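You operate a simulated robot arm through the tools that you are given. There is no shell and no other tool. Be economical: measure what you need, move in short steps, check, and stop when the job is done.

You run a simulated robot arm. Do the job below in one go: nothing can be reset, and whatever is moved stays where it is left.

JOB
Take the green-band ring and put it on the grey cover. Take the orange master ring and put it on the top of the step plate. Take the green-banded sleeve and leave it on the shelf under the packing table. Put the box labelled "Lot 21" from the top of the wash bench on the shelf of the side table and the box marked "Cleaner" on the top of the workbench. Take the large bright ring from the top of the cooling bench and leave it on the brown cover. Open the middle drawer of the workbench, put the white-band ring in the inside of the middle drawer of the workbench, then shut the drawer. Count the small bright rings on the top of the workbench, then put as many of the inner rings from the top of the workbench on the top of the wash bench. Put the ring on the top of the workbench away on the small shelf. Set the divider to 3. Push the bottom drawer of the workbench shut. Do these in any order.

The check looks at the end state, three seconds after you hand in, the way a careful person would. Anything else that was tipped, shoved, dropped, spilled or broken makes it a failure. Lids that push on must go on centred and level and be pressed home; caps that screw on are set level and turned clockwise until they are tight.

ROBOT AND FRAMES
A 6-joint arm with a two-finger parallel gripper on a trunk, on a base that drives. Base frame: it is fixed to the floor where the robot stands at the start and does not move with it; the origin is under the middle of the robot, x ahead of it, y to its left, z up. Lengths are in mm, angles in degrees, forces in N, time in s.
With the tool pointing down near the work surface it reaches from about 320 to 700 mm from the robot's upright axis, wherever it stands. Its first joint turns from -166.0 to 166.0 degrees. Places, roughly: bottom drawer of the workbench [-4200, -2200, 500]; brown box, grey box [-2000, -3500, 1000]; brown cover [-2500, -5250, 750]; divider [-4300, -2800, 900]; green-band ring (6x6x3 cm) [500, 100, 700]; green-banded sleeve [-1750, -3250, 1000]; grey cover [-2250, -250, 750]; inner ring (4x4x3 cm) [-4300, -3500, 900]; inside of the middle drawer of the workbench [-4400, -2200, 600]; large bright ring (6x6x3 cm) [-2900, -5100, 900]; middle drawer of the workbench [-4300, -2200, 700]; orange master ring [-500, -2250, 750]; ring (6x6x3 cm) [-4500, -3000, 900]; shelf of the side table [-4500, -1300, 300]; shelf under the packing table [-2500, -700, 200]; small bright ring (5x5x2 cm) [-4300, -3200, 900]; small shelf [700, -500, 1000]; top of the step plate [100, -1200, 500]; top of the wash bench [-1800, -3400, 900]; top of the workbench [-4500, -2700, 900]; white-band ring (5x5x2 cm) [-4400, -3500, 900]. Payload 4.1 kg.
The tool frame sits at the grasp point between the pads (the TCP): z along the fingers, y along the line on which they close. The tips reach 23 mm beyond it. The gripper opens to 94 mm. The fingers are 38 mm wide and 10 mm thick; the gripper's body (54 by 96 mm) begins 39 mm behind the TCP.
Orientation is told as [roll, pitch, yaw] about the base's x, y, z axes, in that order, counted from this pose: with the fingers straight down and closing along the base's y, the tool's x points along the base's -x, its y along +y and its z along -z.

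CONTROLS
- The arm moves only by the tool nudge_tool. Its argument "steps" is a list of rows, each a list of 3 entries, a list of its own where there are three numbers: the shift along the tool's x, y, z in mm, then the turn, a rotation vector about the tool's x, y, z in degrees, then the opening, from 0 (shut) to 1 (fully open). In form: [[[dx, dy, dz], [ax, ay, az], grip], ...]. A call has 1 to 8 rows; each row shifts and turns the commanded pose from where the row before left it, along the tool's axes as they then stand. Each row takes 0.2 s and may step no farther than 50 mm and 8.6 degrees from the row before; otherwise, or with a gripper value out of range, the whole call is refused. A pose out of reach is approached as far as the arm can. The call stops where the force on the tool passes 40 N (or 10 N more than at its start, if that is more) or the arm is blocked; 0.2 s more then pass. The fingers move at their own pace (about 45 mm/s each) and stop on an object; they squeeze with about 37 N. The grip force told is the motor's: it shows also when the fingers shut on nothing. Time passes only in rows, and 0.2 s behind the last, so rows that do not move let the fingers close. The reply holds the time, the measured pose of the TCP, the force on the tool along the base axes, the opening and the grip force, in the units named above and with some noise, with the torque about the TCP (base axes, N m) and any sound that the robot's microphone picked up.
- Cameras (640 x 400 px; columns grow to the right, rows downward): "scene" is now at [21.7, 141.1, 1393.1]; the picture's right is [-0.36, -0.93, 0.00], its down [-0.53, 0.20, -0.82] and it looks along [0.77, -0.29, -0.57] (base axes); focal length 278 px, centre (320, 200). "wrist" rides on the gripper at [86, 16, -74] in the tool frame; the picture's right is [-0.18, 0.98, 0.00], its down [-0.58, -0.11, -0.81] and it looks along [-0.79, -0.15, 0.59] (tool axes); focal length 243 px, centre (320, 200). There is no depth. A picture from a camera that has moved, and an enlarged one, comes with that camera's place and axes in the base frame and with its lens. The place of the scene camera against the robot may be out by one fixed shift of up to 25 mm in any direction.
- get_image(camera): a new picture of that camera. No time passes.
- slide_trunk(by): slides the trunk up (or, below 0, down) by that many mm; the arm and the scene camera ride with it, the base frame stays. It gives what a move gives, with no picture.
- base_move(legs): drives the robot by 1 to 6 legs, each [ahead, turn to the left] in mm and degrees, along the robot's own axes; the way and the turn of a leg run together, so that a leg with both is an arc; at most 1500 mm and 180 degrees a leg. The arm and the cameras ride along, it lands a little off, and it stops where it bumps. It gives what a move gives.
- turn_head(pan, tilt): turns the head with the scene camera to pan (to the left, within 155 degrees either way) and tilt (down, from -29 to 69), counted from straight ahead of the robot. It gives what a move gives.
- zoom(camera, box): a new picture of the part [left, top, right, bottom] of that camera's present view, enlarged. No time passes.
- job_done(): hands the job in; it is judged then, once.

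Go step by step. Nothing tells you exact positions but the pictures and the camera data: compare them with the known pose of the tool, close in by small moves and look again before you grip or let go. The budget is 567 turns and 360 pictures, counting those below and the enlarged ones. Unless the task says otherwise, let go and move clear before handing in, and close with one line.

The tools are called after "Call:" by a JSON object that holds its "fn" and its "kwargs". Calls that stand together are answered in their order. nudge_tool: Moves the arm, as the interface text tells. Its arguments: {"type":"object","properties":{"steps":{"type":"array","items":{"type":"array"}}},"required":["steps"]} The other tools are called the same way: slide_trunk (by) slides the trunk up or down; base_move (legs) drives the base; turn_head (pan, tilt) turns the head that bears the scene camera; get_image (camera) takes a picture; zoom (camera, box) takes an enlarged picture of a part of a camera's view; job_done () hands the job in.

At the start:

```text
clock: 0.0
tcp_pos: [328.2, -51.2, 1195.7]
orientation: [0.0, 0.0, 0.0]
force: [-0.5, 0.3, 0.7]
moment: [-0.01, 0.01, 0.01]
gripper_width: 94.1
finger_force: 0.1
trunk travel left (down, up): [-325.0, 265.0]
robot x, y, heading: [-2.3, 1.4, -0.0]
head pan, tilt: [-20.8, 34.9]
```

scene: 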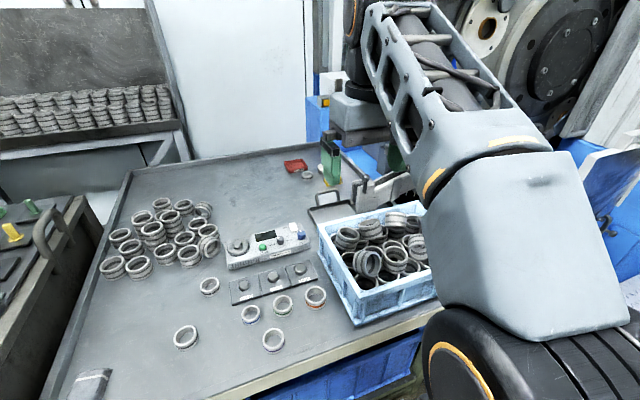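
wrist: 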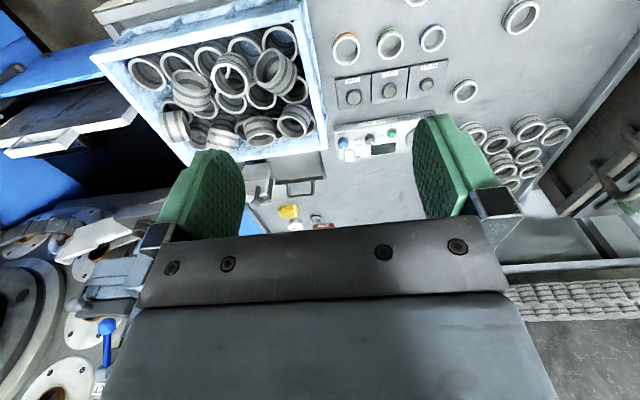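

I see the table ahead with loose rings near its front edge; the green-band ring seems to be among the three beside the block panel. I look closer.

Call:
{"fn": "zoom", "kwargs": {"camera": "scene", "box": [160, 220, 340, 360]}}

Call:
{"fn": "get_image", "kwargs": {"camera": "wrist"}}

```text
2.86 times, centred on (250, 290) of scene
camera zoom: at [21.7, 141.1, 1393.1], right [-0.36, -0.93, 0.0], down [-0.53, 0.2, -0.82], along [0.77, -0.29, -0.57], focal length 793 px, centre (520, -57)
```

zoom: 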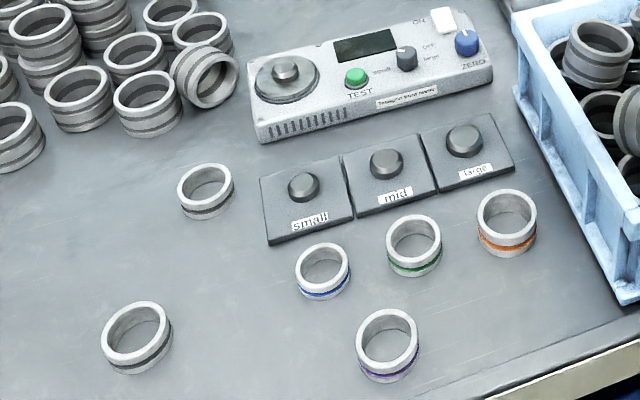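

```text
356 pictures are left
camera wrist: at [243.7, -34.7, 1270.0], right [0.18, 0.98, 0.0], down [0.58, -0.11, 0.81], along [0.79, -0.15, -0.59], focal length 243 px, centre (320, 200)
```

wrist: 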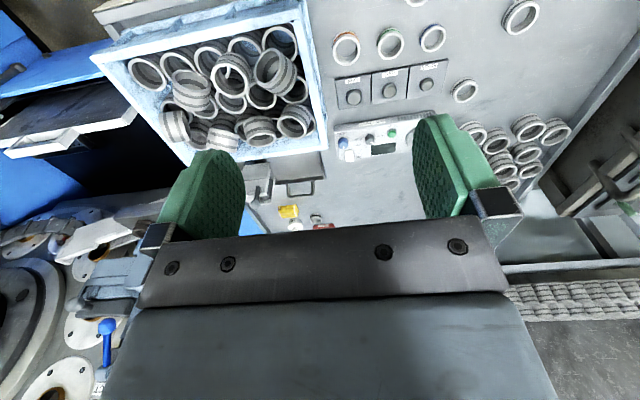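

I place the green-band ring by the wrist camera at about [475, 67, 715], with neighbours 90 mm away along y. I move above it.

Call:
{"fn": "nudge_tool", "kwargs": {"steps": [[[-18, 14.7, 40], [0, 0, 0], 1], [[-18, 14.7, 40], [0, 0, 0], 1], [[-18, 14.7, 40], [0, 0, 0], 1], [[-18, 14.7, 40], [0, 0, 0], 1], [[-18, 14.7, 40], [0, 0, 0], 1], [[-18, 14.7, 40], [0, 0, 0], 1], [[-18, 14.7, 40], [0, 0, 0], 1], [[-18, 14.7, 40], [0, 0, 0], 1]]}}

Call:
{"fn": "get_image", "kwargs": {"camera": "wrist"}}

Call:
{"fn": "get_image", "kwargs": {"camera": "scene"}}

```text
clock: 1.8
tcp_pos: [469.5, 65.9, 878.2]
orientation: [0.0, -0.1, -0.1]
force: [-1.3, 0.6, -0.6]
moment: [0.05, 0.0, 0.0]
gripper_width: 93.9
finger_force: 0.1
trunk travel left (down, up): [-325.0, 265.0]
robot x, y, heading: [-2.0, 1.1, -0.0]
head pan, tilt: [-20.8, 34.9]
```

```text
355 pictures are left
camera wrist: at [384.3, 83.5, 952.2], right [0.18, 0.98, 0.0], down [0.58, -0.11, 0.81], along [0.79, -0.15, -0.59], focal length 243 px, centre (320, 200)
```

wrist: 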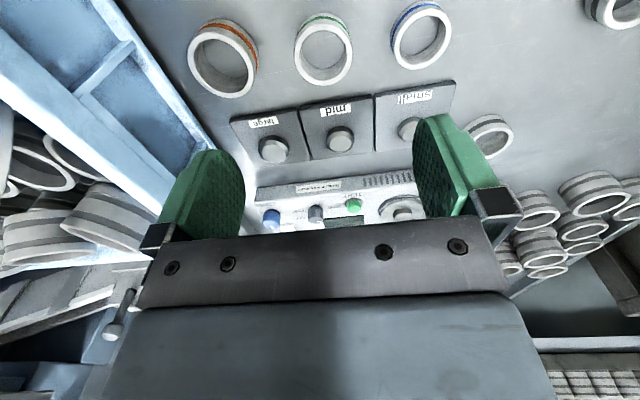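

```text
354 pictures are left
camera scene: at [21.6, 141.0, 1393.1], right [-0.36, -0.93, 0.0], down [-0.53, 0.2, -0.82], along [0.77, -0.29, -0.57], focal length 278 px, centre (320, 200)
```

scene: 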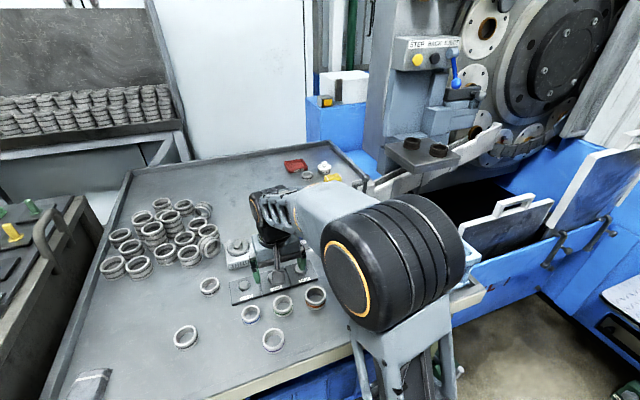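

The ring refines to [474, 68.5], and the neighbours leave room if I open to about 76 mm. I go down near it and check.

Call:
{"fn": "nudge_tool", "kwargs": {"steps": [[[-4.5, 2.5, 0], [0, 0, 0], 0.8], [[0, 0, 0], [0, 0, 0], 0.8], [[0, 0, 40], [0, 0, 0], 0.8], [[0, 0, 40], [0, 0, 0], 0.8]]}}

Call:
{"fn": "get_image", "kwargs": {"camera": "wrist"}}

Call:
{"fn": "zoom", "kwargs": {"camera": "scene", "box": [200, 210, 360, 330]}}

```text
clock: 2.8
tcp_pos: [475.1, 68.5, 794.2]
orientation: [0.0, 0.0, 0.0]
force: [-0.3, -0.1, -0.3]
moment: [0.01, -0.03, 0.02]
gripper_width: 75.3
finger_force: 0.0
trunk travel left (down, up): [-325.0, 265.0]
robot x, y, heading: [-1.0, 0.9, 0.2]
head pan, tilt: [-20.8, 34.9]
```

```text
353 pictures are left
camera wrist: at [390.2, 84.8, 868.8], right [0.18, 0.98, 0.0], down [0.58, -0.11, 0.81], along [0.79, -0.15, -0.59], focal length 243 px, centre (320, 200)
```

wrist: 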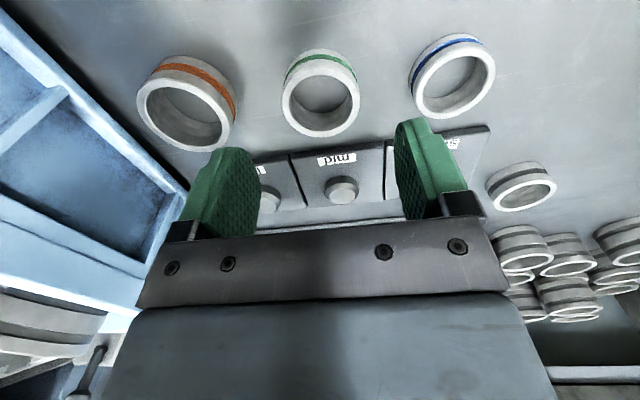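

```text
3.33 times, centred on (280, 270) of scene
camera zoom: at [21.7, 141.1, 1393.1], right [-0.36, -0.93, 0.0], down [-0.53, 0.2, -0.82], along [0.77, -0.29, -0.57], focal length 926 px, centre (453, -33)
```

zoom: 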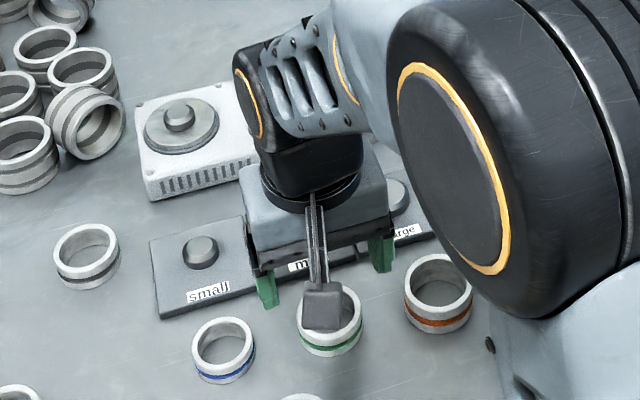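

The gripper is lined up over the ring. I go down to it.

Call:
{"fn": "nudge_tool", "kwargs": {"steps": [[[0, -0.5, 30], [0, 0, 0], 0.8], [[0, 0, 30], [0, 0, 0], 0.8], [[0, 0, 0], [0, 0, 0], 0.8]]}}

Call:
{"fn": "get_image", "kwargs": {"camera": "wrist"}}

Call:
{"fn": "zoom", "kwargs": {"camera": "scene", "box": [200, 210, 360, 330]}}

```text
clock: 3.6
tcp_pos: [476.9, 68.3, 734.7]
orientation: [0.0, 0.0, 0.0]
force: [-0.3, -0.1, -0.1]
moment: [-0.01, -0.03, 0.02]
gripper_width: 75.3
finger_force: 0.1
trunk travel left (down, up): [-325.0, 265.0]
robot x, y, heading: [-1.9, 0.5, 0.0]
head pan, tilt: [-20.8, 34.9]
```

```text
351 pictures are left
camera wrist: at [391.3, 84.6, 810.0], right [0.18, 0.98, 0.0], down [0.58, -0.11, 0.81], along [0.79, -0.15, -0.59], focal length 243 px, centre (320, 200)
```

wrist: 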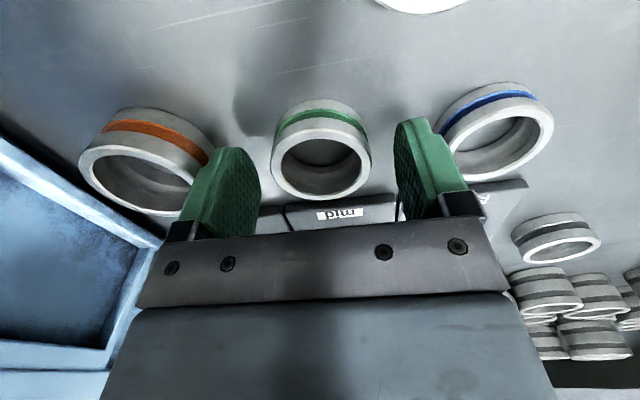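

```text
3.33 times, centred on (280, 270) of scene
camera zoom: at [21.9, 141.2, 1393.1], right [-0.36, -0.93, 0.0], down [-0.53, 0.2, -0.82], along [0.77, -0.29, -0.57], focal length 926 px, centre (453, -33)
```

zoom: 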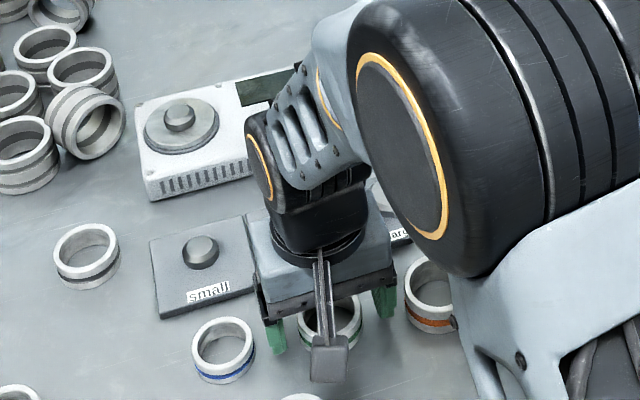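

Call:
{"fn": "nudge_tool", "kwargs": {"steps": [[[2, 0.5, 5], [0, 0, 0], 0.8], [[0, 0, 4], [0, 0, 0], 0.8], [[0, 0, 0], [0, 0, 0], 0.4], [[0, 0, 0], [0, 0, 0], 0.3], [[0, 0, 0], [0, 0, 0], 0.3], [[0, 0, 0], [0, 0, 0], 0.3]]}}

Call:
{"fn": "get_image", "kwargs": {"camera": "wrist"}}

```text
clock: 5.0
tcp_pos: [474.8, 68.9, 725.8]
orientation: [0.0, 0.0, -0.1]
force: [-0.1, 0.4, 0.6]
moment: [0.01, 0.0, -0.01]
gripper_width: 51.2
finger_force: 37.7
trunk travel left (down, up): [-325.0, 265.0]
robot x, y, heading: [0.0, 0.2, 0.0]
head pan, tilt: [-20.8, 34.9]
```

```text
349 pictures are left
camera wrist: at [389.6, 85.3, 801.0], right [0.18, 0.98, 0.0], down [0.58, -0.11, 0.81], along [0.79, -0.15, -0.59], focal length 243 px, centre (320, 200)
```

wrist: 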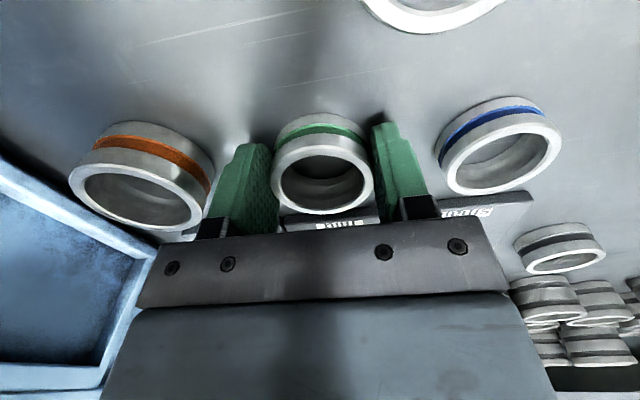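

Gripped (51 mm, 38 N). I lift it and tuck the arm before driving.

Call:
{"fn": "nudge_tool", "kwargs": {"steps": [[[0, 0, -45], [0, 0, 0], 0.3], [[0, 0, -45], [0, 0, 0], 0.3], [[0, 0, -45], [0, 0, 0], 0.3], [[15, -10, -45], [0, 0, 0], 0.3], [[20, -10, -40], [0, 0, 0], 0.3], [[30, -10, -30], [0, 0, 0], 0.3], [[30, -10, -30], [0, 0, 0], 0.3], [[40, -20, -10], [0, 0, 0], 0.3]]}}

Call:
{"fn": "turn_head", "kwargs": {"pan": 150, "tilt": 25}}

Call:
{"fn": "get_image", "kwargs": {"camera": "scene"}}

Call:
{"fn": "turn_head", "kwargs": {"pan": -150, "tilt": 25}}

Call:
{"fn": "get_image", "kwargs": {"camera": "scene"}}

Call:
{"fn": "turn_head", "kwargs": {"pan": -85, "tilt": 25}}

Call:
{"fn": "get_image", "kwargs": {"camera": "scene"}}

```text
clock: 6.8
tcp_pos: [345.1, 9.8, 1015.4]
orientation: [0.0, 0.2, 0.0]
force: [0.0, -0.3, -0.8]
moment: [-0.01, 0.05, -0.01]
gripper_width: 51.2
finger_force: 37.1
trunk travel left (down, up): [-325.0, 265.0]
robot x, y, heading: [-1.8, 2.2, 0.3]
head pan, tilt: [-20.8, 34.9]
```

```text
clock: 9.4
tcp_pos: [344.5, 11.3, 1014.4]
orientation: [0.0, 0.0, 0.0]
force: [0.2, -0.1, -1.8]
moment: [0.01, 0.0, 0.0]
gripper_width: 51.5
finger_force: 37.0
trunk travel left (down, up): [-325.0, 265.0]
robot x, y, heading: [-2.3, 3.2, 0.1]
head pan, tilt: [150.0, 25.0]
```

```text
348 pictures are left
camera scene: at [-140.3, 218.6, 1408.6], right [0.5, 0.87, 0.0], down [0.37, -0.21, -0.91], along [-0.78, 0.45, -0.42], focal length 278 px, centre (320, 200)
```

scene: 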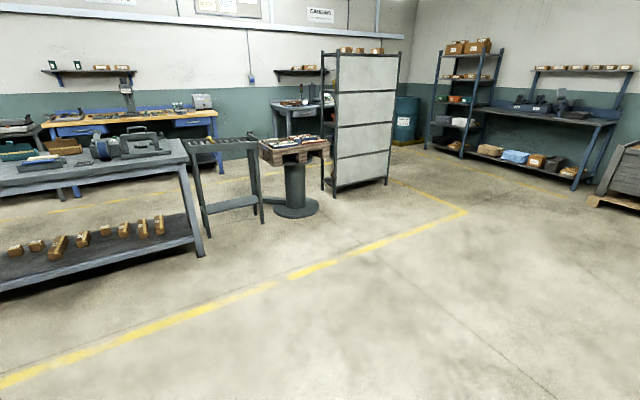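

```text
clock: 13.5
tcp_pos: [346.7, 11.6, 1014.9]
orientation: [0.0, 0.0, 0.1]
force: [-0.2, -0.4, -1.3]
moment: [0.03, 0.01, -0.02]
gripper_width: 51.1
finger_force: 37.1
trunk travel left (down, up): [-325.0, 265.0]
robot x, y, heading: [1.8, 1.1, -0.4]
head pan, tilt: [-150.0, 25.0]
```

```text
347 pictures are left
camera scene: at [-140.4, 126.4, 1408.7], right [-0.5, 0.87, 0.0], down [0.37, 0.21, -0.91], along [-0.78, -0.45, -0.42], focal length 278 px, centre (320, 200)
```

scene: 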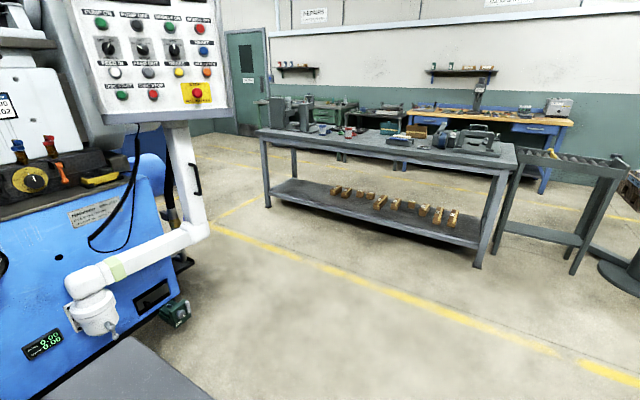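

```text
clock: 14.8
tcp_pos: [345.1, 11.5, 1014.3]
orientation: [0.0, 0.0, 0.0]
force: [-1.0, -0.2, -0.9]
moment: [-0.03, -0.01, 0.0]
gripper_width: 51.1
finger_force: 37.0
trunk travel left (down, up): [-325.0, 265.0]
robot x, y, heading: [0.9, -2.0, -0.1]
head pan, tilt: [-85.0, 25.0]
```

```text
346 pictures are left
camera scene: at [-52.6, 80.7, 1408.7], right [-1.0, -0.09, 0.0], down [-0.04, 0.42, -0.91], along [0.08, -0.9, -0.42], focal length 278 px, centre (320, 200)
```

scene: 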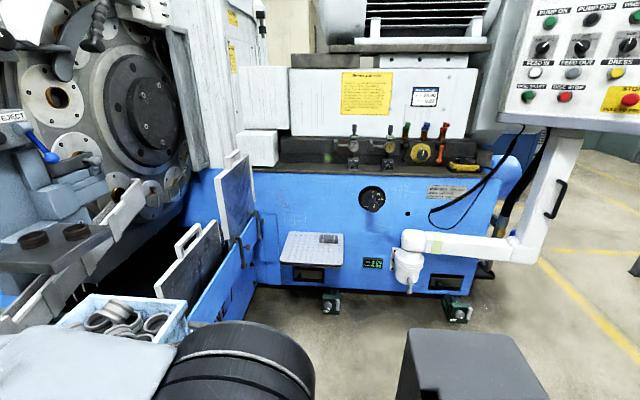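

The packing table's near edge is around x = -2290, from y = -1800 to 330, and the machine with the step plate is to the right. I back out, turn around and drive up to the packing table.

Call:
{"fn": "base_move", "kwargs": {"legs": [[-450, 0], [0, 180], [900, 0]]}}

Call:
{"fn": "turn_head", "kwargs": {"pan": 10, "tilt": 30}}

Call:
{"fn": "get_image", "kwargs": {"camera": "scene"}}

```text
clock: 29.4
tcp_pos: [-1713.8, 4.1, 1014.8]
orientation: [0.0, 0.0, 179.2]
force: [0.7, -0.7, -0.5]
moment: [0.02, -0.01, 0.01]
gripper_width: 51.1
finger_force: 38.0
trunk travel left (down, up): [-325.0, 265.0]
robot x, y, heading: [-1368.1, 7.1, 179.1]
head pan, tilt: [-85.0, 25.0]
```

```text
clock: 31.1
tcp_pos: [-1713.1, 4.6, 1014.0]
orientation: [0.0, 0.0, 179.2]
force: [0.5, -1.2, -1.4]
moment: [0.01, -0.02, 0.0]
gripper_width: 51.3
finger_force: 36.8
trunk travel left (down, up): [-325.0, 265.0]
robot x, y, heading: [-1371.2, 9.8, 179.2]
head pan, tilt: [10.0, 30.0]
```

```text
345 pictures are left
camera scene: at [-1399.4, -165.2, 1400.7], right [-0.16, 0.99, 0.0], down [0.49, 0.08, -0.87], along [-0.86, -0.14, -0.5], focal length 278 px, centre (320, 200)
```

scene: 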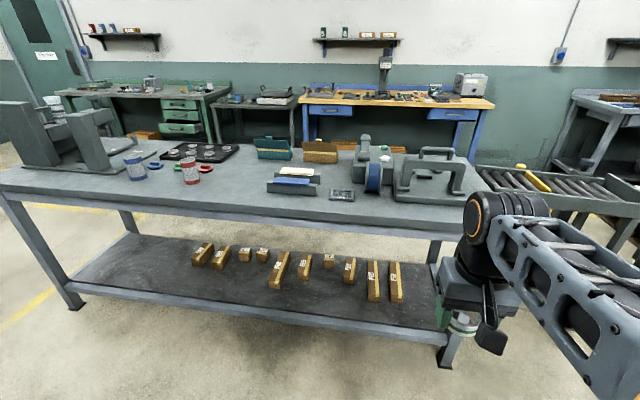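

Call:
{"fn": "zoom", "kwargs": {"camera": "scene", "box": [90, 110, 490, 240]}}

Call:
{"fn": "zoom", "kwargs": {"camera": "scene", "box": [240, 130, 400, 220]}}

Call:
{"fn": "zoom", "kwargs": {"camera": "scene", "box": [170, 230, 430, 320]}}

```text
1.60 times, centred on (290, 175) of scene
camera zoom: at [-1399.4, -165.2, 1400.7], right [-0.16, 0.99, 0.0], down [0.49, 0.08, -0.87], along [-0.86, -0.14, -0.5], focal length 444 px, centre (368, 240)
```

zoom: 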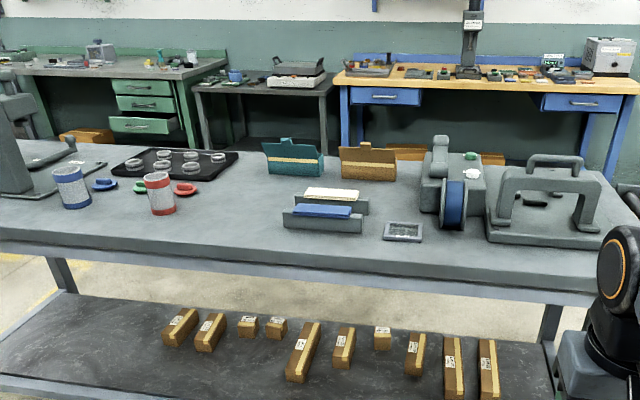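

```text
4.00 times, centred on (320, 175) of scene
camera zoom: at [-1399.4, -165.2, 1400.7], right [-0.16, 0.99, 0.0], down [0.49, 0.08, -0.87], along [-0.86, -0.14, -0.5], focal length 1111 px, centre (320, 300)
```

zoom: 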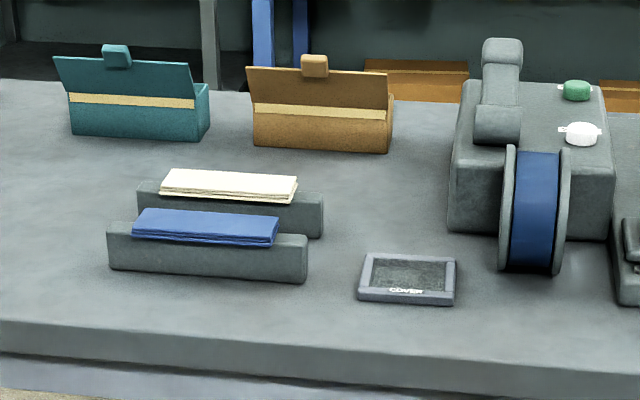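

```text
2.46 times, centred on (300, 275) of scene
camera zoom: at [-1399.4, -165.2, 1400.7], right [-0.16, 0.99, 0.0], down [0.49, 0.08, -0.87], along [-0.86, -0.14, -0.5], focal length 684 px, centre (369, 15)
```

zoom: 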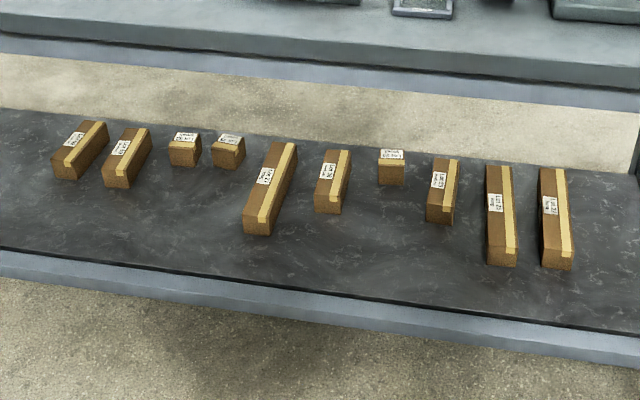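

The grey tray labelled "Cover" on the packing table is the target, at about [-2400, -245, ~860]. I drive closer, steering the base toward it.

Call:
{"fn": "base_move", "kwargs": {"legs": [[200, 30], [200, 0], [150, -30]]}}

Call:
{"fn": "turn_head", "kwargs": {"pan": 0, "tilt": 45}}

Call:
{"fn": "get_image", "kwargs": {"camera": "scene"}}

Call:
{"fn": "get_image", "kwargs": {"camera": "wrist"}}

```text
clock: 35.6
tcp_pos: [-2221.6, -178.6, 1014.4]
orientation: [0.1, 0.0, 179.5]
force: [0.9, -1.2, -1.4]
moment: [-0.02, -0.01, 0.01]
gripper_width: 51.4
finger_force: 36.3
trunk travel left (down, up): [-325.0, 265.0]
robot x, y, heading: [-1874.7, -170.9, 179.6]
head pan, tilt: [10.0, 30.0]
```

```text
clock: 36.4
tcp_pos: [-2220.9, -177.7, 1014.0]
orientation: [-0.1, 0.0, 179.4]
force: [0.3, 0.1, -0.7]
moment: [0.03, -0.04, 0.0]
gripper_width: 51.2
finger_force: 37.4
trunk travel left (down, up): [-325.0, 265.0]
robot x, y, heading: [-1876.2, -170.0, 179.6]
head pan, tilt: [0.0, 45.0]
```

```text
341 pictures are left
camera scene: at [-1899.2, -332.0, 1378.1], right [0.01, 1.0, 0.0], down [0.71, -0.01, -0.71], along [-0.71, 0.01, -0.71], focal length 278 px, centre (320, 200)
```

scene: 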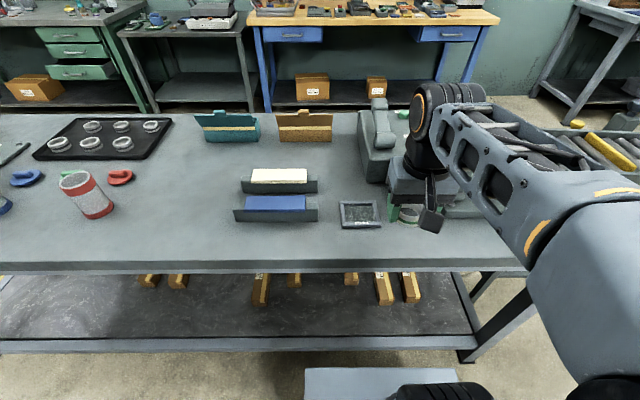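

```text
340 pictures are left
camera wrist: at [-2133.6, -195.2, 1089.6], right [-0.19, -0.98, 0.0], down [-0.58, 0.11, 0.81], along [-0.79, 0.16, -0.59], focal length 243 px, centre (320, 200)
```

wrist: 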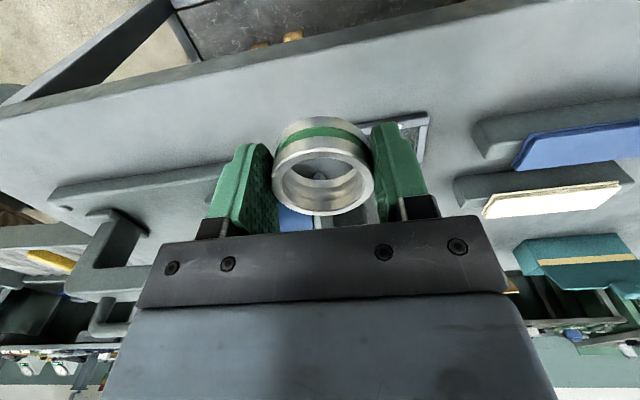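

Call:
{"fn": "nudge_tool", "kwargs": {"steps": [[[0, -45, 0], [0, 0, 0], 0.3], [[0, -45, 0], [0, 0, 0], 0.3]]}}

Call:
{"fn": "get_image", "kwargs": {"camera": "wrist"}}

Call:
{"fn": "zoom", "kwargs": {"camera": "scene", "box": [300, 170, 420, 245]}}

```text
clock: 37.0
tcp_pos: [-2222.8, -84.7, 1016.7]
orientation: [-0.1, 0.0, 179.4]
force: [0.4, 0.2, -1.7]
moment: [0.0, 0.02, 0.0]
gripper_width: 51.1
finger_force: 37.1
trunk travel left (down, up): [-325.0, 265.0]
robot x, y, heading: [-1877.6, -175.4, 179.1]
head pan, tilt: [0.0, 45.0]
```

```text
339 pictures are left
camera wrist: at [-2134.3, -101.7, 1092.2], right [-0.19, -0.98, 0.0], down [-0.58, 0.11, 0.81], along [-0.79, 0.16, -0.59], focal length 243 px, centre (320, 200)
```

wrist: 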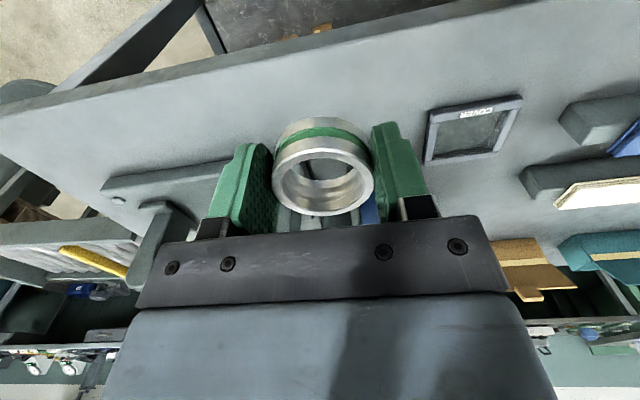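

```text
5.33 times, centred on (360, 208) of scene
camera zoom: at [-1899.2, -332.0, 1378.1], right [0.01, 1.0, 0.0], down [0.71, -0.01, -0.71], along [-0.71, 0.01, -0.71], focal length 1481 px, centre (107, 160)
```

zoom: 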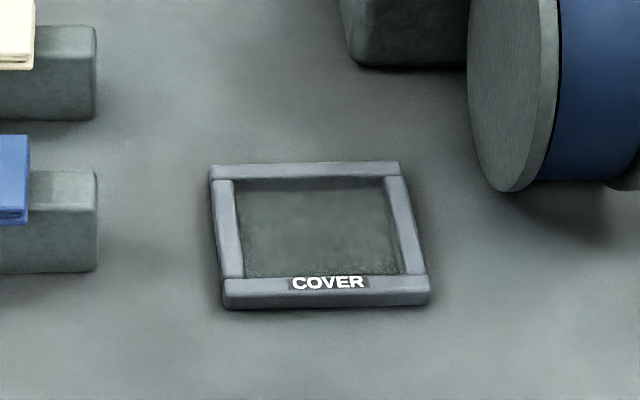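

The cover has a raised frame about 74 mm inside, so I first set the ring on the free table strip in front of it and take a higher grip.

Call:
{"fn": "nudge_tool", "kwargs": {"steps": [[[-26, 32, 0], [0, 0, 0], 0.3], [[-26, 33, 0], [0, 0, 0.6], 0.3], [[0, 0, 45], [0, 0, 0], 0.3], [[0, 0, 45], [0, 0, 0], 0.3], [[0, 0, 20], [0, 0, 0], 0.3], [[0, 0, 0], [0, 0, 0], 0.3]]}}

Call:
{"fn": "get_image", "kwargs": {"camera": "wrist"}}

Call:
{"fn": "get_image", "kwargs": {"camera": "scene"}}

```text
clock: 38.4
tcp_pos: [-2271.6, -151.6, 907.2]
orientation: [-0.1, 0.0, 178.9]
force: [0.6, -0.1, -0.6]
moment: [-0.01, -0.01, -0.04]
gripper_width: 51.3
finger_force: 37.1
trunk travel left (down, up): [-325.0, 265.0]
robot x, y, heading: [-1877.9, -172.8, 179.1]
head pan, tilt: [0.0, 45.0]
```

```text
337 pictures are left
camera wrist: at [-2184.6, -169.1, 982.3], right [-0.2, -0.98, 0.0], down [-0.58, 0.12, 0.81], along [-0.79, 0.16, -0.59], focal length 243 px, centre (320, 200)
```

wrist: 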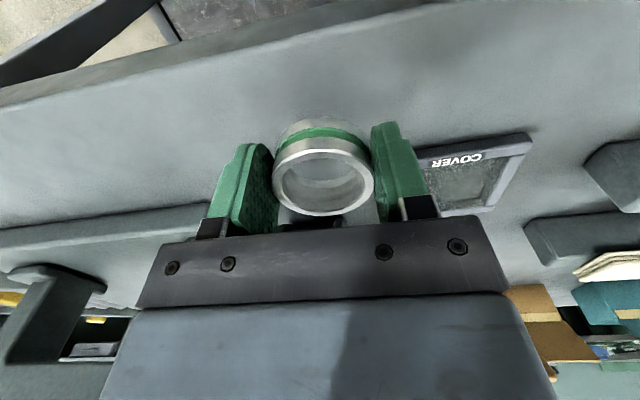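

```text
336 pictures are left
camera scene: at [-1899.3, -332.0, 1378.1], right [0.01, 1.0, 0.0], down [0.71, -0.01, -0.71], along [-0.71, 0.01, -0.71], focal length 278 px, centre (320, 200)
```

scene: 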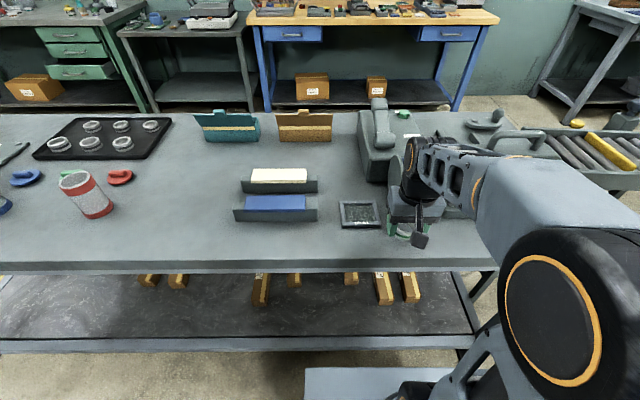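

Call:
{"fn": "nudge_tool", "kwargs": {"steps": [[[0, 0, 12], [0, 0, 0], 0.3], [[0, 0, 8], [0, 0, 0], 0.3], [[0, 0, 5], [0, 0, 0], 0.3], [[0, 0, 4], [0, 0, 0], 0.3], [[0, 0, 4], [0, 0, 0], 0.3], [[0, 0, 4], [0, 0, 0], 0.3], [[0, 0, 4], [0, 0, 0], 0.3], [[0, 0, 4], [0, 0, 0], 0.3]]}}

```text
clock: 39.8
tcp_pos: [-2274.0, -152.0, 872.6]
orientation: [-0.1, -0.6, 178.8]
force: [9.3, 0.7, 20.9]
moment: [-0.66, -0.68, 0.38]
gripper_width: 51.4
finger_force: 37.1
trunk travel left (down, up): [-325.0, 265.0]
robot x, y, heading: [-1874.8, -173.9, 179.2]
head pan, tilt: [0.0, 45.0]
stopped in row 7: the force on the tool passed its limit (the readings are from after the stop); the commanded pose is now the measured one
```

Contact at TCP z = 872.6, so the table is about z = 847. I release, rise 13 mm and regrip.

Call:
{"fn": "nudge_tool", "kwargs": {"steps": [[[0, 0, -1], [0, 0, 0], 0.3], [[0, 0, 0], [0, 0, 0], 0.6], [[0, 0, 0], [0, 0, 0], 0.62], [[0, 0, -6], [0, 0, 0], 0.62], [[0, 0, -7], [0, 0.5, 0], 0.62], [[0, 0, 0], [0, 0, 0], 0.3], [[0, 0, 0], [0, 0, 0], 0.3], [[0, 0, 0], [0, 0, 0], 0.3]]}}

Call:
{"fn": "get_image", "kwargs": {"camera": "wrist"}}

```text
clock: 41.6
tcp_pos: [-2273.8, -151.7, 885.8]
orientation: [-0.1, 0.0, 178.6]
force: [0.0, 0.2, 1.4]
moment: [0.0, -0.03, 0.01]
gripper_width: 51.0
finger_force: 37.0
trunk travel left (down, up): [-325.0, 265.0]
robot x, y, heading: [-1877.3, -173.3, 179.6]
head pan, tilt: [0.0, 45.0]
```

```text
335 pictures are left
camera wrist: at [-2186.3, -170.6, 961.0], right [-0.21, -0.98, 0.0], down [-0.58, 0.12, 0.81], along [-0.79, 0.17, -0.59], focal length 243 px, centre (320, 200)
```

wrist: 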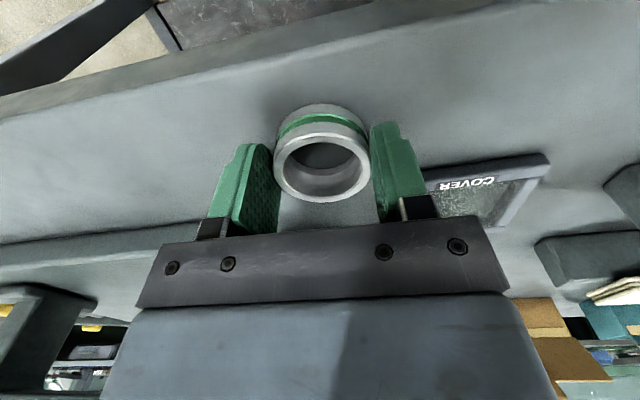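

Regripped. I lift, carry over the cover centre at about [-2351, -236] and check.

Call:
{"fn": "nudge_tool", "kwargs": {"steps": [[[0, 0, -45], [0, 0, 0], 0.3], [[-38, 42, 0], [0, 0, 0], 0.3], [[-38, 42, 0], [0, 0, 0], 0.3], [[0, 0, 0], [0, 0, 0], 0.3]]}}

Call:
{"fn": "get_image", "kwargs": {"camera": "wrist"}}

Call:
{"fn": "zoom", "kwargs": {"camera": "scene", "box": [300, 150, 440, 245]}}

```text
refused: row 2 steps farther than a row can; nothing moved
```

```text
334 pictures are left
camera wrist: at [-2186.3, -170.6, 961.0], right [-0.21, -0.98, 0.0], down [-0.58, 0.12, 0.81], along [-0.79, 0.17, -0.59], focal length 243 px, centre (320, 200)
```

wrist: 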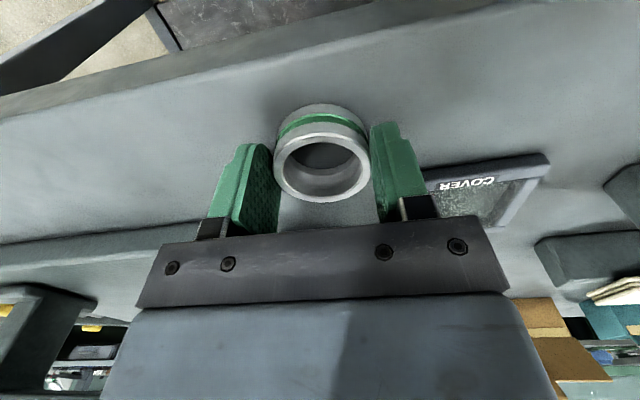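

```text
4.21 times, centred on (370, 198) of scene
camera zoom: at [-1899.2, -331.9, 1378.1], right [0.01, 1.0, 0.0], down [0.71, -0.01, -0.71], along [-0.71, 0.01, -0.71], focal length 1169 px, centre (110, 210)
```

zoom: 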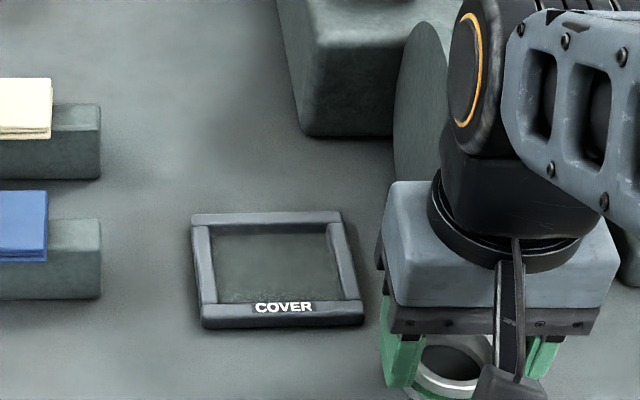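

Call:
{"fn": "nudge_tool", "kwargs": {"steps": [[[0, 0, -45], [0, 0, 0], 0.3], [[-26, 28, 0], [0, 0, 0], 0.3], [[-26, 28, 0], [0, 0, 0], 0.3], [[-26, 28, 0], [0, 0, 0], 0.3], [[0, 0, 0], [0, 0, 0], 0.3]]}}

Call:
{"fn": "get_image", "kwargs": {"camera": "wrist"}}

Call:
{"fn": "zoom", "kwargs": {"camera": "scene", "box": [300, 150, 440, 245]}}

```text
clock: 42.8
tcp_pos: [-2352.6, -235.5, 932.1]
orientation: [-0.1, 0.0, 178.6]
force: [-0.4, 0.8, -1.2]
moment: [0.01, 0.0, 0.01]
gripper_width: 50.9
finger_force: 37.3
trunk travel left (down, up): [-325.0, 265.0]
robot x, y, heading: [-1873.1, -176.8, 179.5]
head pan, tilt: [0.0, 45.0]
```

```text
332 pictures are left
camera wrist: at [-2265.3, -254.0, 1006.8], right [-0.21, -0.98, 0.0], down [-0.58, 0.12, 0.81], along [-0.79, 0.17, -0.59], focal length 243 px, centre (320, 200)
```

wrist: 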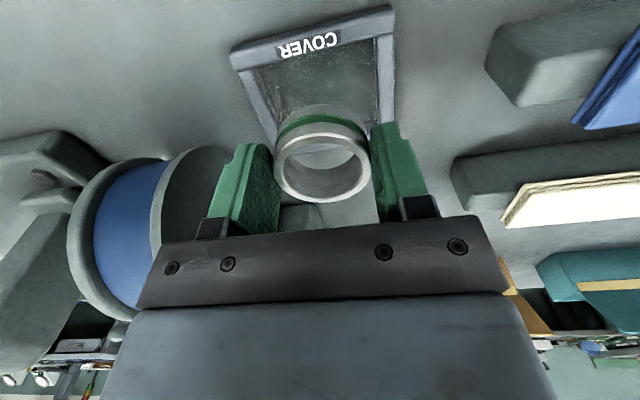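

```text
4.21 times, centred on (370, 198) of scene
camera zoom: at [-1899.5, -332.1, 1378.0], right [0.01, 1.0, 0.0], down [0.71, -0.01, -0.71], along [-0.71, 0.01, -0.71], focal length 1169 px, centre (110, 210)
```

zoom: 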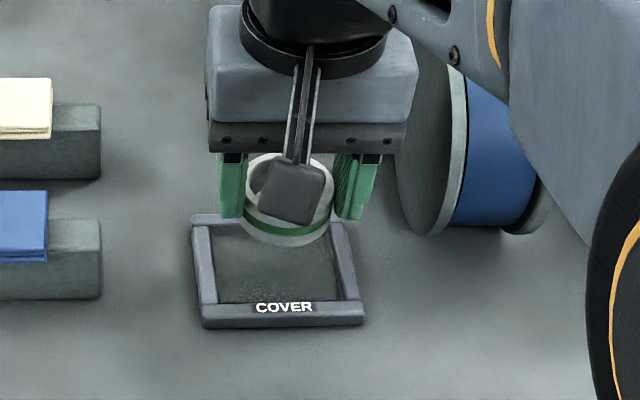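

Lined up well. I lower the ring into the cover until it touches.

Call:
{"fn": "nudge_tool", "kwargs": {"steps": [[[-2, 0.5, 15], [0, 0, 0], 0.3], [[0, 0, 13], [0, 0, 0], 0.3], [[0, 0, 5], [0, 0, 0], 0.3], [[0, 0, 4], [0, 0, 0], 0.3], [[0, 0, 4], [0, 0, 0], 0.3], [[0, 0, 4], [0, 0, 0], 0.3], [[0, 0, 4], [0, 0, 0], 0.3]]}}

Call:
{"fn": "zoom", "kwargs": {"camera": "scene", "box": [300, 150, 440, 245]}}

Call:
{"fn": "get_image", "kwargs": {"camera": "wrist"}}

```text
clock: 44.2
tcp_pos: [-2356.9, -235.5, 891.5]
orientation: [0.0, -0.6, 178.8]
force: [0.6, 0.4, 15.0]
moment: [0.07, -0.27, -0.01]
gripper_width: 51.0
finger_force: 37.3
trunk travel left (down, up): [-325.0, 265.0]
robot x, y, heading: [-1878.5, -170.4, 179.6]
head pan, tilt: [0.0, 45.0]
stopped in row 6: the force on the tool passed its limit (the readings are from after the stop); the commanded pose is now the measured one
```

```text
4.21 times, centred on (370, 198) of scene
camera zoom: at [-1897.7, -331.8, 1377.9], right [0.01, 1.0, 0.0], down [0.71, -0.01, -0.71], along [-0.71, 0.01, -0.71], focal length 1169 px, centre (110, 210)
```

zoom: 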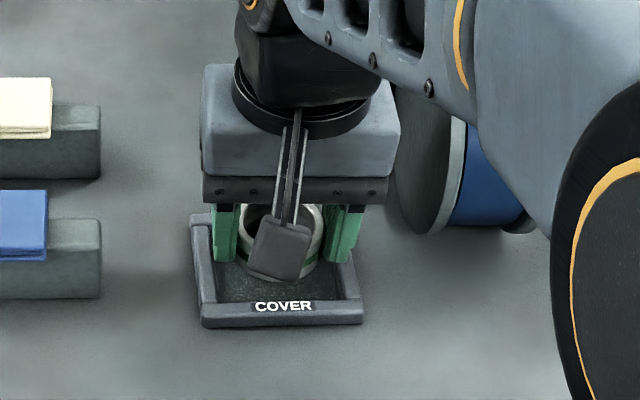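

```text
329 pictures are left
camera wrist: at [-2269.0, -254.0, 965.8], right [-0.21, -0.98, 0.0], down [-0.57, 0.12, 0.81], along [-0.8, 0.17, -0.58], focal length 243 px, centre (320, 200)
```

wrist: 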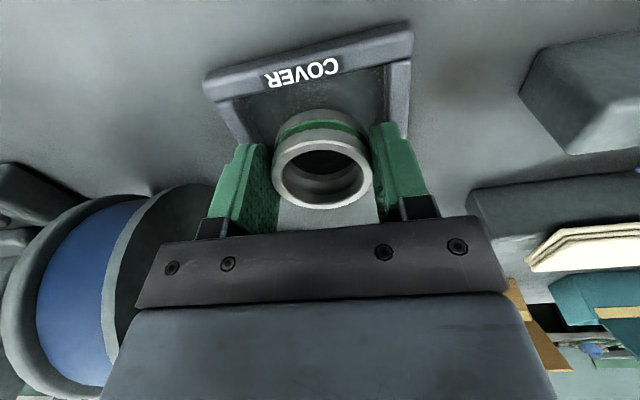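

Contact at ~6 mm above the table level; to be sure the ring isn't on the far frame I lift slightly, shift 3 mm nearer and set it down again.

Call:
{"fn": "nudge_tool", "kwargs": {"steps": [[[0, 0, -6], [0, 0.5, 0], 0.3], [[4, 0, 0], [0, 0, 0], 0.3], [[0, 0, 3], [0, 0, 0], 0.3], [[0, 0, 2], [0, 0, 0], 0.3], [[0, 0, 2], [0, 0, 0], 0.3], [[0, 0, 2], [0, 0, 0], 0.3], [[0, 0, 2], [0, 0, 0], 0.3], [[0, 0, 2], [0, 0, 0], 0.3]]}}

```text
clock: 45.7
tcp_pos: [-2354.9, -237.2, 891.5]
orientation: [0.1, -0.6, 178.8]
force: [-0.2, 0.5, 16.6]
moment: [0.13, -0.29, 0.0]
gripper_width: 51.0
finger_force: 37.3
trunk travel left (down, up): [-325.0, 265.0]
robot x, y, heading: [-1874.1, -172.9, 179.2]
head pan, tilt: [0.0, 45.0]
stopped in row 7: the force on the tool passed its limit (the readings are from after the stop); the commanded pose is now the measured one
```

Same height, so it rests on the cover floor. I let go and rise.

Call:
{"fn": "nudge_tool", "kwargs": {"steps": [[[0, 0, -1], [0, 0.5, 0], 0.55], [[0, 0, 0], [0, 0, 0], 0.6], [[0, 0, 0], [0, 0, 0], 0.65], [[0, 0, -15], [0, 0, 0], 0.65], [[0, 0, -40], [0, 0, 0], 0.65], [[0, 0, -40], [0, 0, 0], 0.65], [[20, 0, -40], [0, 0, 0], 0.65], [[40, 0, -20], [0, 0, 0], 0.65]]}}

Call:
{"fn": "zoom", "kwargs": {"camera": "scene", "box": [300, 150, 440, 245]}}

```text
clock: 47.5
tcp_pos: [-2296.2, -237.5, 1044.5]
orientation: [0.1, 0.2, 178.7]
force: [-0.7, 0.0, 0.0]
moment: [0.01, -0.01, 0.0]
gripper_width: 61.1
finger_force: 0.1
trunk travel left (down, up): [-325.0, 265.0]
robot x, y, heading: [-1872.4, -169.3, 179.5]
head pan, tilt: [0.0, 45.0]
```

```text
4.21 times, centred on (370, 198) of scene
camera zoom: at [-1899.3, -332.0, 1378.0], right [0.01, 1.0, 0.0], down [0.71, -0.01, -0.71], along [-0.71, 0.01, -0.71], focal length 1169 px, centre (110, 210)
```

zoom: 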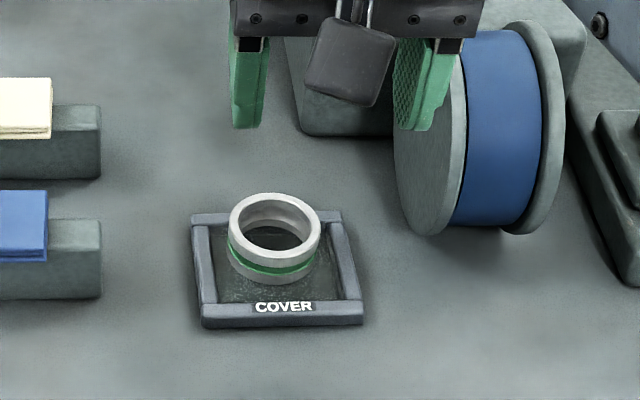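

The green-band ring stands in the grey cover. Next the orange master ring near [-500, -2250]; I look toward that side.

Call:
{"fn": "turn_head", "kwargs": {"pan": 125, "tilt": 20}}

Call:
{"fn": "get_image", "kwargs": {"camera": "scene"}}

Call:
{"fn": "turn_head", "kwargs": {"pan": 70, "tilt": 20}}

Call:
{"fn": "get_image", "kwargs": {"camera": "scene"}}

```text
clock: 49.6
tcp_pos: [-2295.8, -238.3, 1043.1]
orientation: [0.1, 0.1, 178.7]
force: [-0.5, 0.2, 0.2]
moment: [0.02, 0.02, 0.0]
gripper_width: 61.1
finger_force: 0.1
trunk travel left (down, up): [-325.0, 265.0]
robot x, y, heading: [-1877.2, -175.0, 179.3]
head pan, tilt: [125.0, 20.0]
```

```text
327 pictures are left
camera scene: at [-1765.2, -409.7, 1416.7], right [-0.83, -0.56, 0.0], down [-0.19, 0.28, -0.94], along [0.53, -0.78, -0.34], focal length 278 px, centre (320, 200)
```

scene: 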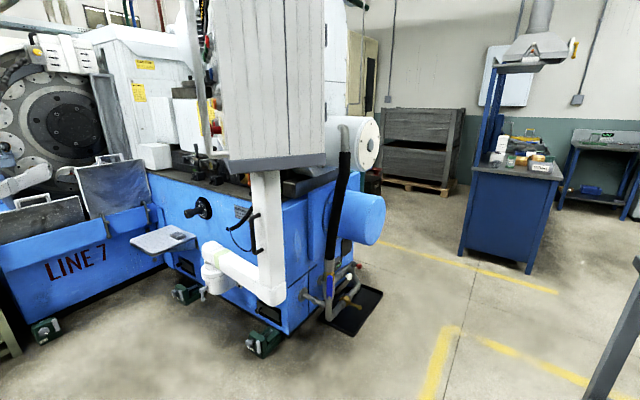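

```text
clock: 50.8
tcp_pos: [-2296.0, -237.8, 1043.6]
orientation: [0.3, 0.2, 178.7]
force: [0.7, -0.7, 1.1]
moment: [-0.02, 0.02, 0.03]
gripper_width: 61.2
finger_force: 0.0
trunk travel left (down, up): [-325.0, 265.0]
robot x, y, heading: [-1874.3, -173.0, 179.7]
head pan, tilt: [70.0, 20.0]
```

```text
326 pictures are left
camera scene: at [-1850.5, -420.0, 1416.7], right [-0.94, 0.35, 0.0], down [0.12, 0.32, -0.94], along [-0.33, -0.88, -0.34], focal length 278 px, centre (320, 200)
```

scene: 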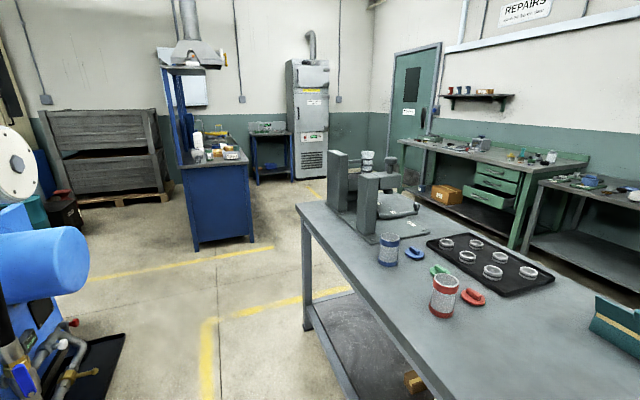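

Call:
{"fn": "zoom", "kwargs": {"camera": "scene", "box": [0, 100, 160, 260]}}

Call:
{"fn": "zoom", "kwargs": {"camera": "scene", "box": [160, 90, 340, 200]}}

Call:
{"fn": "turn_head", "kwargs": {"pan": 115, "tilt": 20}}

Call:
{"fn": "zoom", "kwargs": {"camera": "scene", "box": [240, 120, 400, 280]}}

```text
2.50 times, centred on (80, 180) of scene
camera zoom: at [-1850.5, -420.0, 1416.7], right [-0.94, 0.35, 0.0], down [0.12, 0.32, -0.94], along [-0.33, -0.88, -0.34], focal length 694 px, centre (920, 250)
```

zoom: 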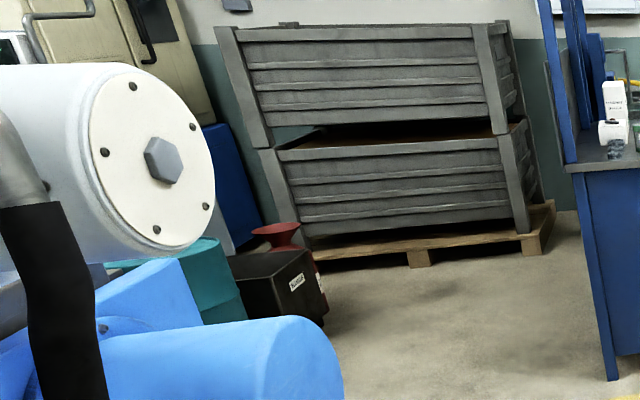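

```text
3.56 times, centred on (250, 145) of scene
camera zoom: at [-1850.5, -420.0, 1416.7], right [-0.94, 0.35, 0.0], down [0.12, 0.32, -0.94], along [-0.33, -0.88, -0.34], focal length 987 px, centre (569, 396)
```

zoom: 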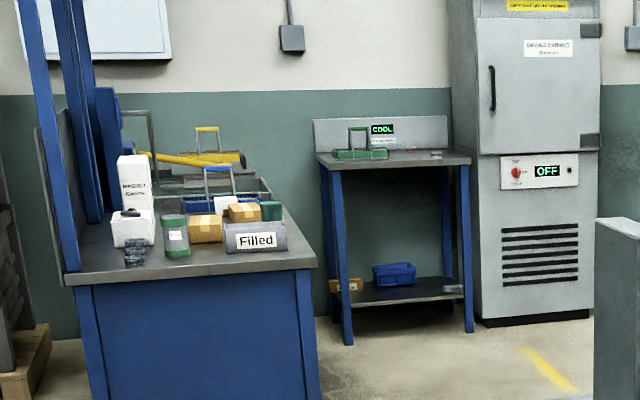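

```text
clock: 51.9
tcp_pos: [-2296.0, -238.1, 1043.8]
orientation: [0.1, 0.1, 178.7]
force: [0.0, -0.3, 0.7]
moment: [0.0, -0.01, -0.04]
gripper_width: 61.2
finger_force: 0.0
trunk travel left (down, up): [-325.0, 265.0]
robot x, y, heading: [-1874.9, -172.8, 179.5]
head pan, tilt: [115.0, 20.0]
```

```text
2.50 times, centred on (320, 200) of scene
camera zoom: at [-1779.4, -417.7, 1416.7], right [-0.91, -0.41, 0.0], down [-0.14, 0.31, -0.94], along [0.39, -0.86, -0.34], focal length 694 px, centre (320, 200)
```

zoom: 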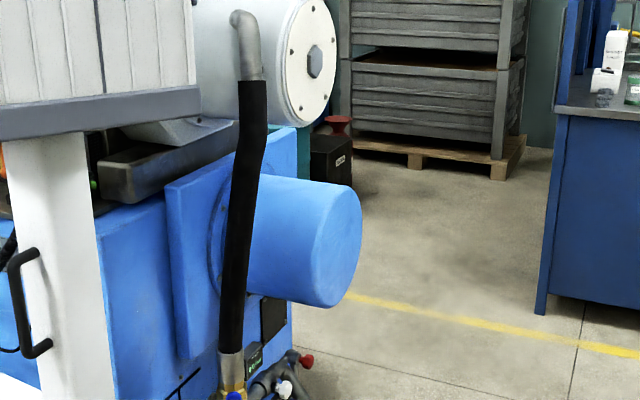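

I see the wash bench (blue cabinet with boxes) and the cooling bench behind it; the orange ring is hidden behind the machine. I drive down the aisle to look.

Call:
{"fn": "base_move", "kwargs": {"legs": [[-400, 0], [0, 90], [1300, 0]]}}

Call:
{"fn": "turn_head", "kwargs": {"pan": 40, "tilt": 25}}

Call:
{"fn": "get_image", "kwargs": {"camera": "scene"}}

Call:
{"fn": "turn_head", "kwargs": {"pan": -15, "tilt": 25}}

Call:
{"fn": "get_image", "kwargs": {"camera": "scene"}}

```text
clock: 62.2
tcp_pos: [-1424.2, -1481.2, 1047.3]
orientation: [0.4, 0.0, -90.5]
force: [0.2, -0.1, 0.5]
moment: [-0.01, -0.03, 0.01]
gripper_width: 61.1
finger_force: 0.1
trunk travel left (down, up): [-325.0, 265.0]
robot x, y, heading: [-1490.6, -1060.8, -89.7]
head pan, tilt: [115.0, 20.0]
stopped in leg 3: the robot was blocked; the commanded pose is now the measured one
```

```text
clock: 63.7
tcp_pos: [-1420.1, -1483.5, 1045.2]
orientation: [0.1, 0.2, -90.4]
force: [-1.0, -0.9, 0.1]
moment: [-0.02, 0.01, -0.01]
gripper_width: 60.9
finger_force: 0.0
trunk travel left (down, up): [-325.0, 265.0]
robot x, y, heading: [-1488.6, -1063.6, -90.0]
head pan, tilt: [40.0, 25.0]
```

```text
322 pictures are left
camera scene: at [-1265.7, -1067.4, 1408.6], right [-0.76, -0.65, 0.0], down [-0.27, 0.32, -0.91], along [0.58, -0.69, -0.42], focal length 278 px, centre (320, 200)
```

scene: 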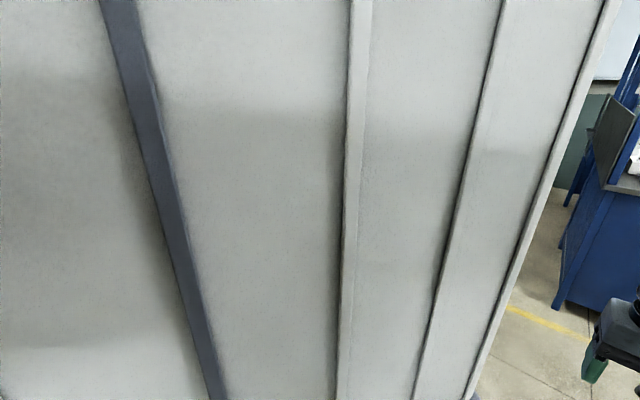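

```text
clock: 64.9
tcp_pos: [-1420.7, -1482.3, 1043.5]
orientation: [0.2, 0.1, -90.3]
force: [-0.5, -0.7, -0.1]
moment: [-0.01, 0.0, 0.0]
gripper_width: 61.1
finger_force: 0.0
trunk travel left (down, up): [-325.0, 265.0]
robot x, y, heading: [-1490.0, -1063.9, -89.9]
head pan, tilt: [-15.0, 25.0]
```

```text
321 pictures are left
camera scene: at [-1348.9, -1086.5, 1408.7], right [-0.97, 0.26, 0.0], down [0.11, 0.41, -0.91], along [-0.23, -0.88, -0.42], focal length 278 px, centre (320, 200)
```

scene: 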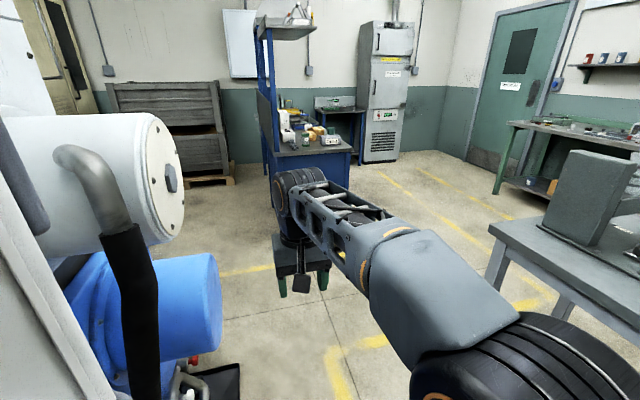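

The robot bumped the back of the control panel. I back off, shift to the middle of the aisle and go on.

Call:
{"fn": "base_move", "kwargs": {"legs": [[-400, 0], [0, -45], [330, 0], [0, 45], [600, 0]]}}

Call:
{"fn": "turn_head", "kwargs": {"pan": 35, "tilt": 25}}

Call:
{"fn": "get_image", "kwargs": {"camera": "scene"}}

```text
clock: 76.5
tcp_pos: [-1667.5, -1949.4, 1044.5]
orientation: [0.1, 0.1, -90.7]
force: [-0.3, -0.4, 0.7]
moment: [0.02, -0.02, 0.0]
gripper_width: 61.1
finger_force: 0.0
trunk travel left (down, up): [-325.0, 265.0]
robot x, y, heading: [-1735.8, -1528.3, -90.1]
head pan, tilt: [-15.0, 25.0]
```

```text
clock: 77.6
tcp_pos: [-1667.3, -1949.2, 1043.9]
orientation: [0.2, 0.0, -90.7]
force: [0.4, 0.3, 0.1]
moment: [0.03, 0.03, 0.0]
gripper_width: 61.0
finger_force: 0.0
trunk travel left (down, up): [-325.0, 265.0]
robot x, y, heading: [-1736.1, -1532.4, -90.2]
head pan, tilt: [35.0, 25.0]
```

```text
320 pictures are left
camera scene: at [-1518.8, -1540.2, 1408.6], right [-0.82, -0.57, 0.0], down [-0.24, 0.35, -0.91], along [0.52, -0.74, -0.42], focal length 278 px, centre (320, 200)
```

scene: 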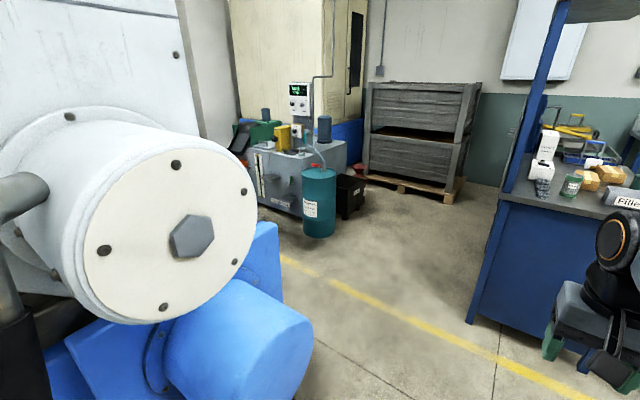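

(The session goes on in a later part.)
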